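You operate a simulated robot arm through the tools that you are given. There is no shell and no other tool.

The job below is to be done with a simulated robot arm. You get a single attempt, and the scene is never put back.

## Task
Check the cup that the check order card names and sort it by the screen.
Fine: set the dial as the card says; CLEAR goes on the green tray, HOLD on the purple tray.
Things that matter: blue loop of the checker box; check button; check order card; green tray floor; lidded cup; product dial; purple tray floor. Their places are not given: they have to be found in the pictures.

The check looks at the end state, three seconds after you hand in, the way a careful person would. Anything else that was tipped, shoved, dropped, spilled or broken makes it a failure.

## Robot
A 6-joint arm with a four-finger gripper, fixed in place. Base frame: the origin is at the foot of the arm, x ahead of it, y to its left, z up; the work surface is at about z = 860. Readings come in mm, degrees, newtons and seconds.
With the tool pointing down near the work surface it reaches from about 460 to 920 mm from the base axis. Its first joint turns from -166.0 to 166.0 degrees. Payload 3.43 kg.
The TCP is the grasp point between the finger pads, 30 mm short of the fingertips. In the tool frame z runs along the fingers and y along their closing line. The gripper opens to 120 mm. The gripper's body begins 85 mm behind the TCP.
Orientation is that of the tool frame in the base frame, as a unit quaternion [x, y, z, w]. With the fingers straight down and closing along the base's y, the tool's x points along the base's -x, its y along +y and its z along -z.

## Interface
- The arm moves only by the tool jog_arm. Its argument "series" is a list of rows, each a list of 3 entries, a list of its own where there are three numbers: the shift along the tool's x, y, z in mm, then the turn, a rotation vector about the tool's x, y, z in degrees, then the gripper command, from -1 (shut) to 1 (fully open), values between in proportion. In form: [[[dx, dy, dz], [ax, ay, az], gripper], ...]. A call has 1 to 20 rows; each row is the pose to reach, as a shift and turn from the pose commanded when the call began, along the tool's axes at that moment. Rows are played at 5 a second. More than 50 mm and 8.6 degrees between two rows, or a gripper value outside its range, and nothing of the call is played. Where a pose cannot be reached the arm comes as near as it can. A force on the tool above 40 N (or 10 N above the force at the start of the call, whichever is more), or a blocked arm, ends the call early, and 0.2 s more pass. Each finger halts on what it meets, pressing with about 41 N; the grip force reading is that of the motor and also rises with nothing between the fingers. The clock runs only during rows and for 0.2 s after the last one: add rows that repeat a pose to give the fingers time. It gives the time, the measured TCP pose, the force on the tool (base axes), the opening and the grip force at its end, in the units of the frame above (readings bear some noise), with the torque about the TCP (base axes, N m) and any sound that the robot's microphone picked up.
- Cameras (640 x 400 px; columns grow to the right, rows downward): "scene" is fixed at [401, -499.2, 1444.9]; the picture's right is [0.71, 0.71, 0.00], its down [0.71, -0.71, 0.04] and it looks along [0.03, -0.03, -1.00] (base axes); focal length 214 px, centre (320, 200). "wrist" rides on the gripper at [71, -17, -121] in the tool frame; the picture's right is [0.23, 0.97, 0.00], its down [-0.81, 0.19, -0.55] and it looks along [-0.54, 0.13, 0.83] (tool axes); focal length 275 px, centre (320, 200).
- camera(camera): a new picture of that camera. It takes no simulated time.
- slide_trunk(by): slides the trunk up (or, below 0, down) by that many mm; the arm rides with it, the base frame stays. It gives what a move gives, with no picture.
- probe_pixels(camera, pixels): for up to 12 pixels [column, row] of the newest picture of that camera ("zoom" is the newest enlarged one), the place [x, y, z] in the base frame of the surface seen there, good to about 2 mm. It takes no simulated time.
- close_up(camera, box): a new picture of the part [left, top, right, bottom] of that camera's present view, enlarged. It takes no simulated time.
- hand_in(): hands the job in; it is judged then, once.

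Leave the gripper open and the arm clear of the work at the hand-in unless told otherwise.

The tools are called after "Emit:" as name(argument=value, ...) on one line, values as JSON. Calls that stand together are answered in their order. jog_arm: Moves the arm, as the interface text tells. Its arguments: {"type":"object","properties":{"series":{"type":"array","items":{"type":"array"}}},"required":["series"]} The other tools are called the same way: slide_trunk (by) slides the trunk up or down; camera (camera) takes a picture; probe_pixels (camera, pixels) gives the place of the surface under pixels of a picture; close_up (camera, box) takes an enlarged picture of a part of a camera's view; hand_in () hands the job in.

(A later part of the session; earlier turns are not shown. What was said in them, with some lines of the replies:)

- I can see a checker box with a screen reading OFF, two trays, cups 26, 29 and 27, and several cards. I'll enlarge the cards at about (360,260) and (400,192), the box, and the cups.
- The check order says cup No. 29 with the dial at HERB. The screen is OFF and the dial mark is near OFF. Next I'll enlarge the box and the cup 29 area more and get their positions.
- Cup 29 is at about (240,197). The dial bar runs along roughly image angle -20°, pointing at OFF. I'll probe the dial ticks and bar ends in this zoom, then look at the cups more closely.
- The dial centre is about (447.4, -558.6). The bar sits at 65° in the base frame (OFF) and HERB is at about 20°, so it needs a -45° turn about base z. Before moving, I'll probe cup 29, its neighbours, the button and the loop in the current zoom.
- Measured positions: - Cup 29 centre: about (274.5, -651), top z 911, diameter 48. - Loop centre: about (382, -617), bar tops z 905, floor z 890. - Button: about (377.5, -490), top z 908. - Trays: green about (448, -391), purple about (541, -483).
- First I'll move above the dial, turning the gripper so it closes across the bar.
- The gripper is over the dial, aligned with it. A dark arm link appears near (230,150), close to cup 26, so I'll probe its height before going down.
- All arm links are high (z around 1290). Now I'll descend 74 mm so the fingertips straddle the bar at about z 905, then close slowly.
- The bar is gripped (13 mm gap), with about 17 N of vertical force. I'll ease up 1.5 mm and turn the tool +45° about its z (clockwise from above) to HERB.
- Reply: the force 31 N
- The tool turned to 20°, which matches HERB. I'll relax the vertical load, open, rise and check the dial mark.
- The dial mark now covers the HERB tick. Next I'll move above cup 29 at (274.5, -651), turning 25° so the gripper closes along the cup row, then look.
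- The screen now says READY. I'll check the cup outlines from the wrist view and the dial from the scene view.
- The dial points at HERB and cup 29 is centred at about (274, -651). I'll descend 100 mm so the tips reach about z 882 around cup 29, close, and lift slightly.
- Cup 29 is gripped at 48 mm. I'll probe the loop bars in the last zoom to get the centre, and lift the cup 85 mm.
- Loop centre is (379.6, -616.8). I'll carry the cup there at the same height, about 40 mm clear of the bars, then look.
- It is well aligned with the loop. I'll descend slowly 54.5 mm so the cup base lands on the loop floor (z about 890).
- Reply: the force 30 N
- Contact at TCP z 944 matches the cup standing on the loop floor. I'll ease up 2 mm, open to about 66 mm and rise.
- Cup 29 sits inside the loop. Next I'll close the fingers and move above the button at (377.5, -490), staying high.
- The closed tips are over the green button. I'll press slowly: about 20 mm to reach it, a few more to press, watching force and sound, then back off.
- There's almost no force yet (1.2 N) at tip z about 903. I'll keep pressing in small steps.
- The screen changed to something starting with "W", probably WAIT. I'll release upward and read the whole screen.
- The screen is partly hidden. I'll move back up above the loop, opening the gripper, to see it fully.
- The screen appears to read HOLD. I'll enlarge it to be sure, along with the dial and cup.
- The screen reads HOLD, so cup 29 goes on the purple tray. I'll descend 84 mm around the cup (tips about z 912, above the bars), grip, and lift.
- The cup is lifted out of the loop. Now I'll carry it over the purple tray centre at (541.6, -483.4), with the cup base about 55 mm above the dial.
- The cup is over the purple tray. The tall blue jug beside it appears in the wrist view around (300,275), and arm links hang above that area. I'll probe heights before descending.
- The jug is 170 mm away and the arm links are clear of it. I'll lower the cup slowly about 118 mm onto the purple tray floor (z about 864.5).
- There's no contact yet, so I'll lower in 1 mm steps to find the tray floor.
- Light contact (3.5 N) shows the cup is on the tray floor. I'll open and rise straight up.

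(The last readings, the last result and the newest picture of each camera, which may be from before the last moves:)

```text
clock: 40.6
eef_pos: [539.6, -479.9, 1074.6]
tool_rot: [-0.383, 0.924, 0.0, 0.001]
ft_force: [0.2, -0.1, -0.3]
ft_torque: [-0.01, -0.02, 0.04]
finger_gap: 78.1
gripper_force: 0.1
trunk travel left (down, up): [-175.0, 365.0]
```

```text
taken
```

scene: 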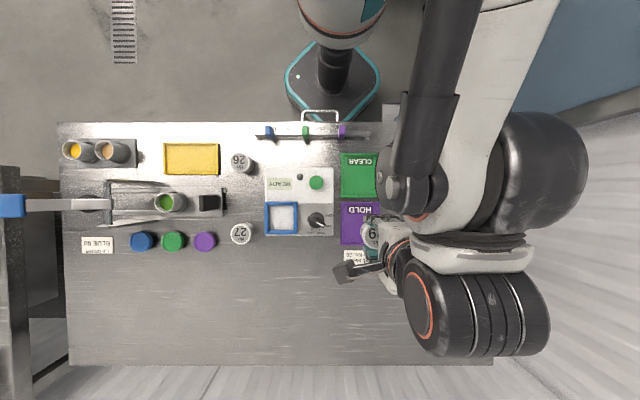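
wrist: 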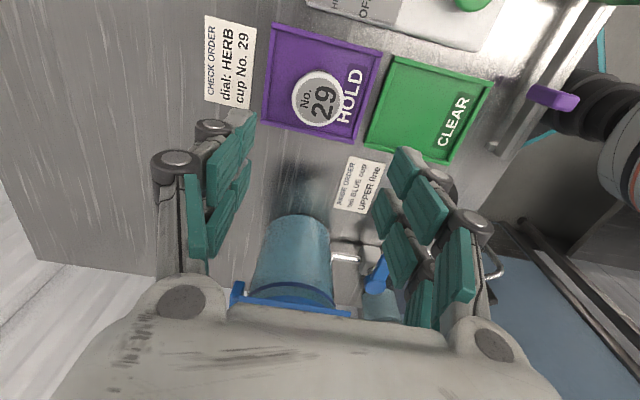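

Cup 29 stands on the purple tray. I'll retreat to near the start pose and verify with the scene camera.

Emit:
jog_arm(series=[[[0, 0, -30], [0, 0, 0], 0.3], [[11.2, 19.8, -60], [0, 0, 4.5], 0.5], [[22.4, 39.6, -81.7], [0, 0, 9], 0.7], [[33.6, 59.4, -81.7], [0, 0, 13.5], 1], [[44.8, 79.2, -81.7], [0, 0, 18], 1], [[56, 99, -81.7], [0, 0, 22.5], 1], [[67.3, 118.8, -81.7], [0, 0, 27], 1], [[78.5, 138.6, -81.7], [0, 0, 31.5], 1], [[89.7, 158.4, -81.7], [0, 0, 36], 1], [[100.9, 178.2, -81.7], [0, 0, 40.5], 1], [[112.1, 198, -81.7], [0, 0, 45], 1], [[112.1, 198, -81.7], [0, 0, 45], 1]])

Emit:
camera(camera="scene")

Emit:
close_up(camera="scene", box=[220, 140, 400, 255])

```text
clock: 43.2
eef_pos: [322.1, -420.3, 1158.3]
tool_rot: [0.0, 1.0, 0.001, 0.0]
ft_force: [-0.9, 0.2, -0.4]
ft_torque: [0.01, 0.0, 0.01]
finger_gap: 119.9
gripper_force: 0.1
trunk travel left (down, up): [-175.0, 365.0]
```

```text
taken
```

scene: 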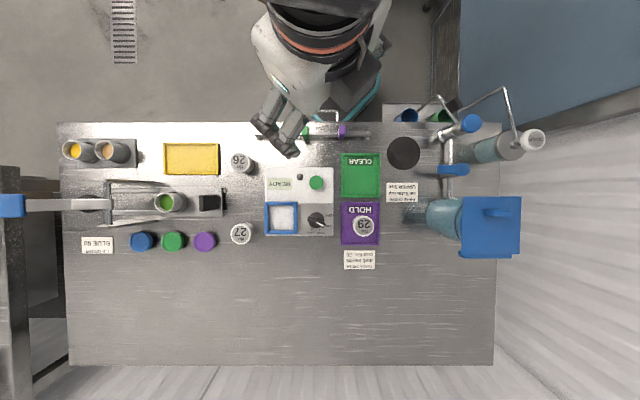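

```text
3.48 times, centred on (310, 198) of scene
```

zoom: 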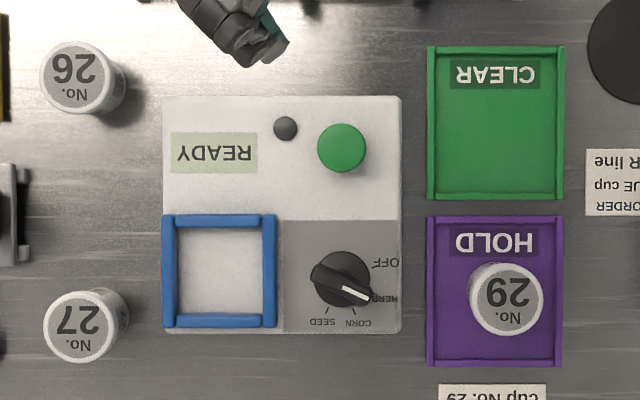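

The check is finished. Cup 29 stands upright on the purple tray, the dial is at HERB, everything else is where it was, and the arm is clear with the gripper open. I'm handing in.

Emit:
hand_in()

```text
The job is handed in.
```

I checked cup No. 29 as the card orders, with the dial set to HERB. The screen read HOLD, so I put the cup on the purple tray.

The final pictures show the cup upright on the tray, the dial still at HERB and the screen back at READY. Cups 26 and 27 and the rest of the table look undisturbed. The arm is back near its start position with the gripper open.

The job is handed in, but no pass or fail result came back.
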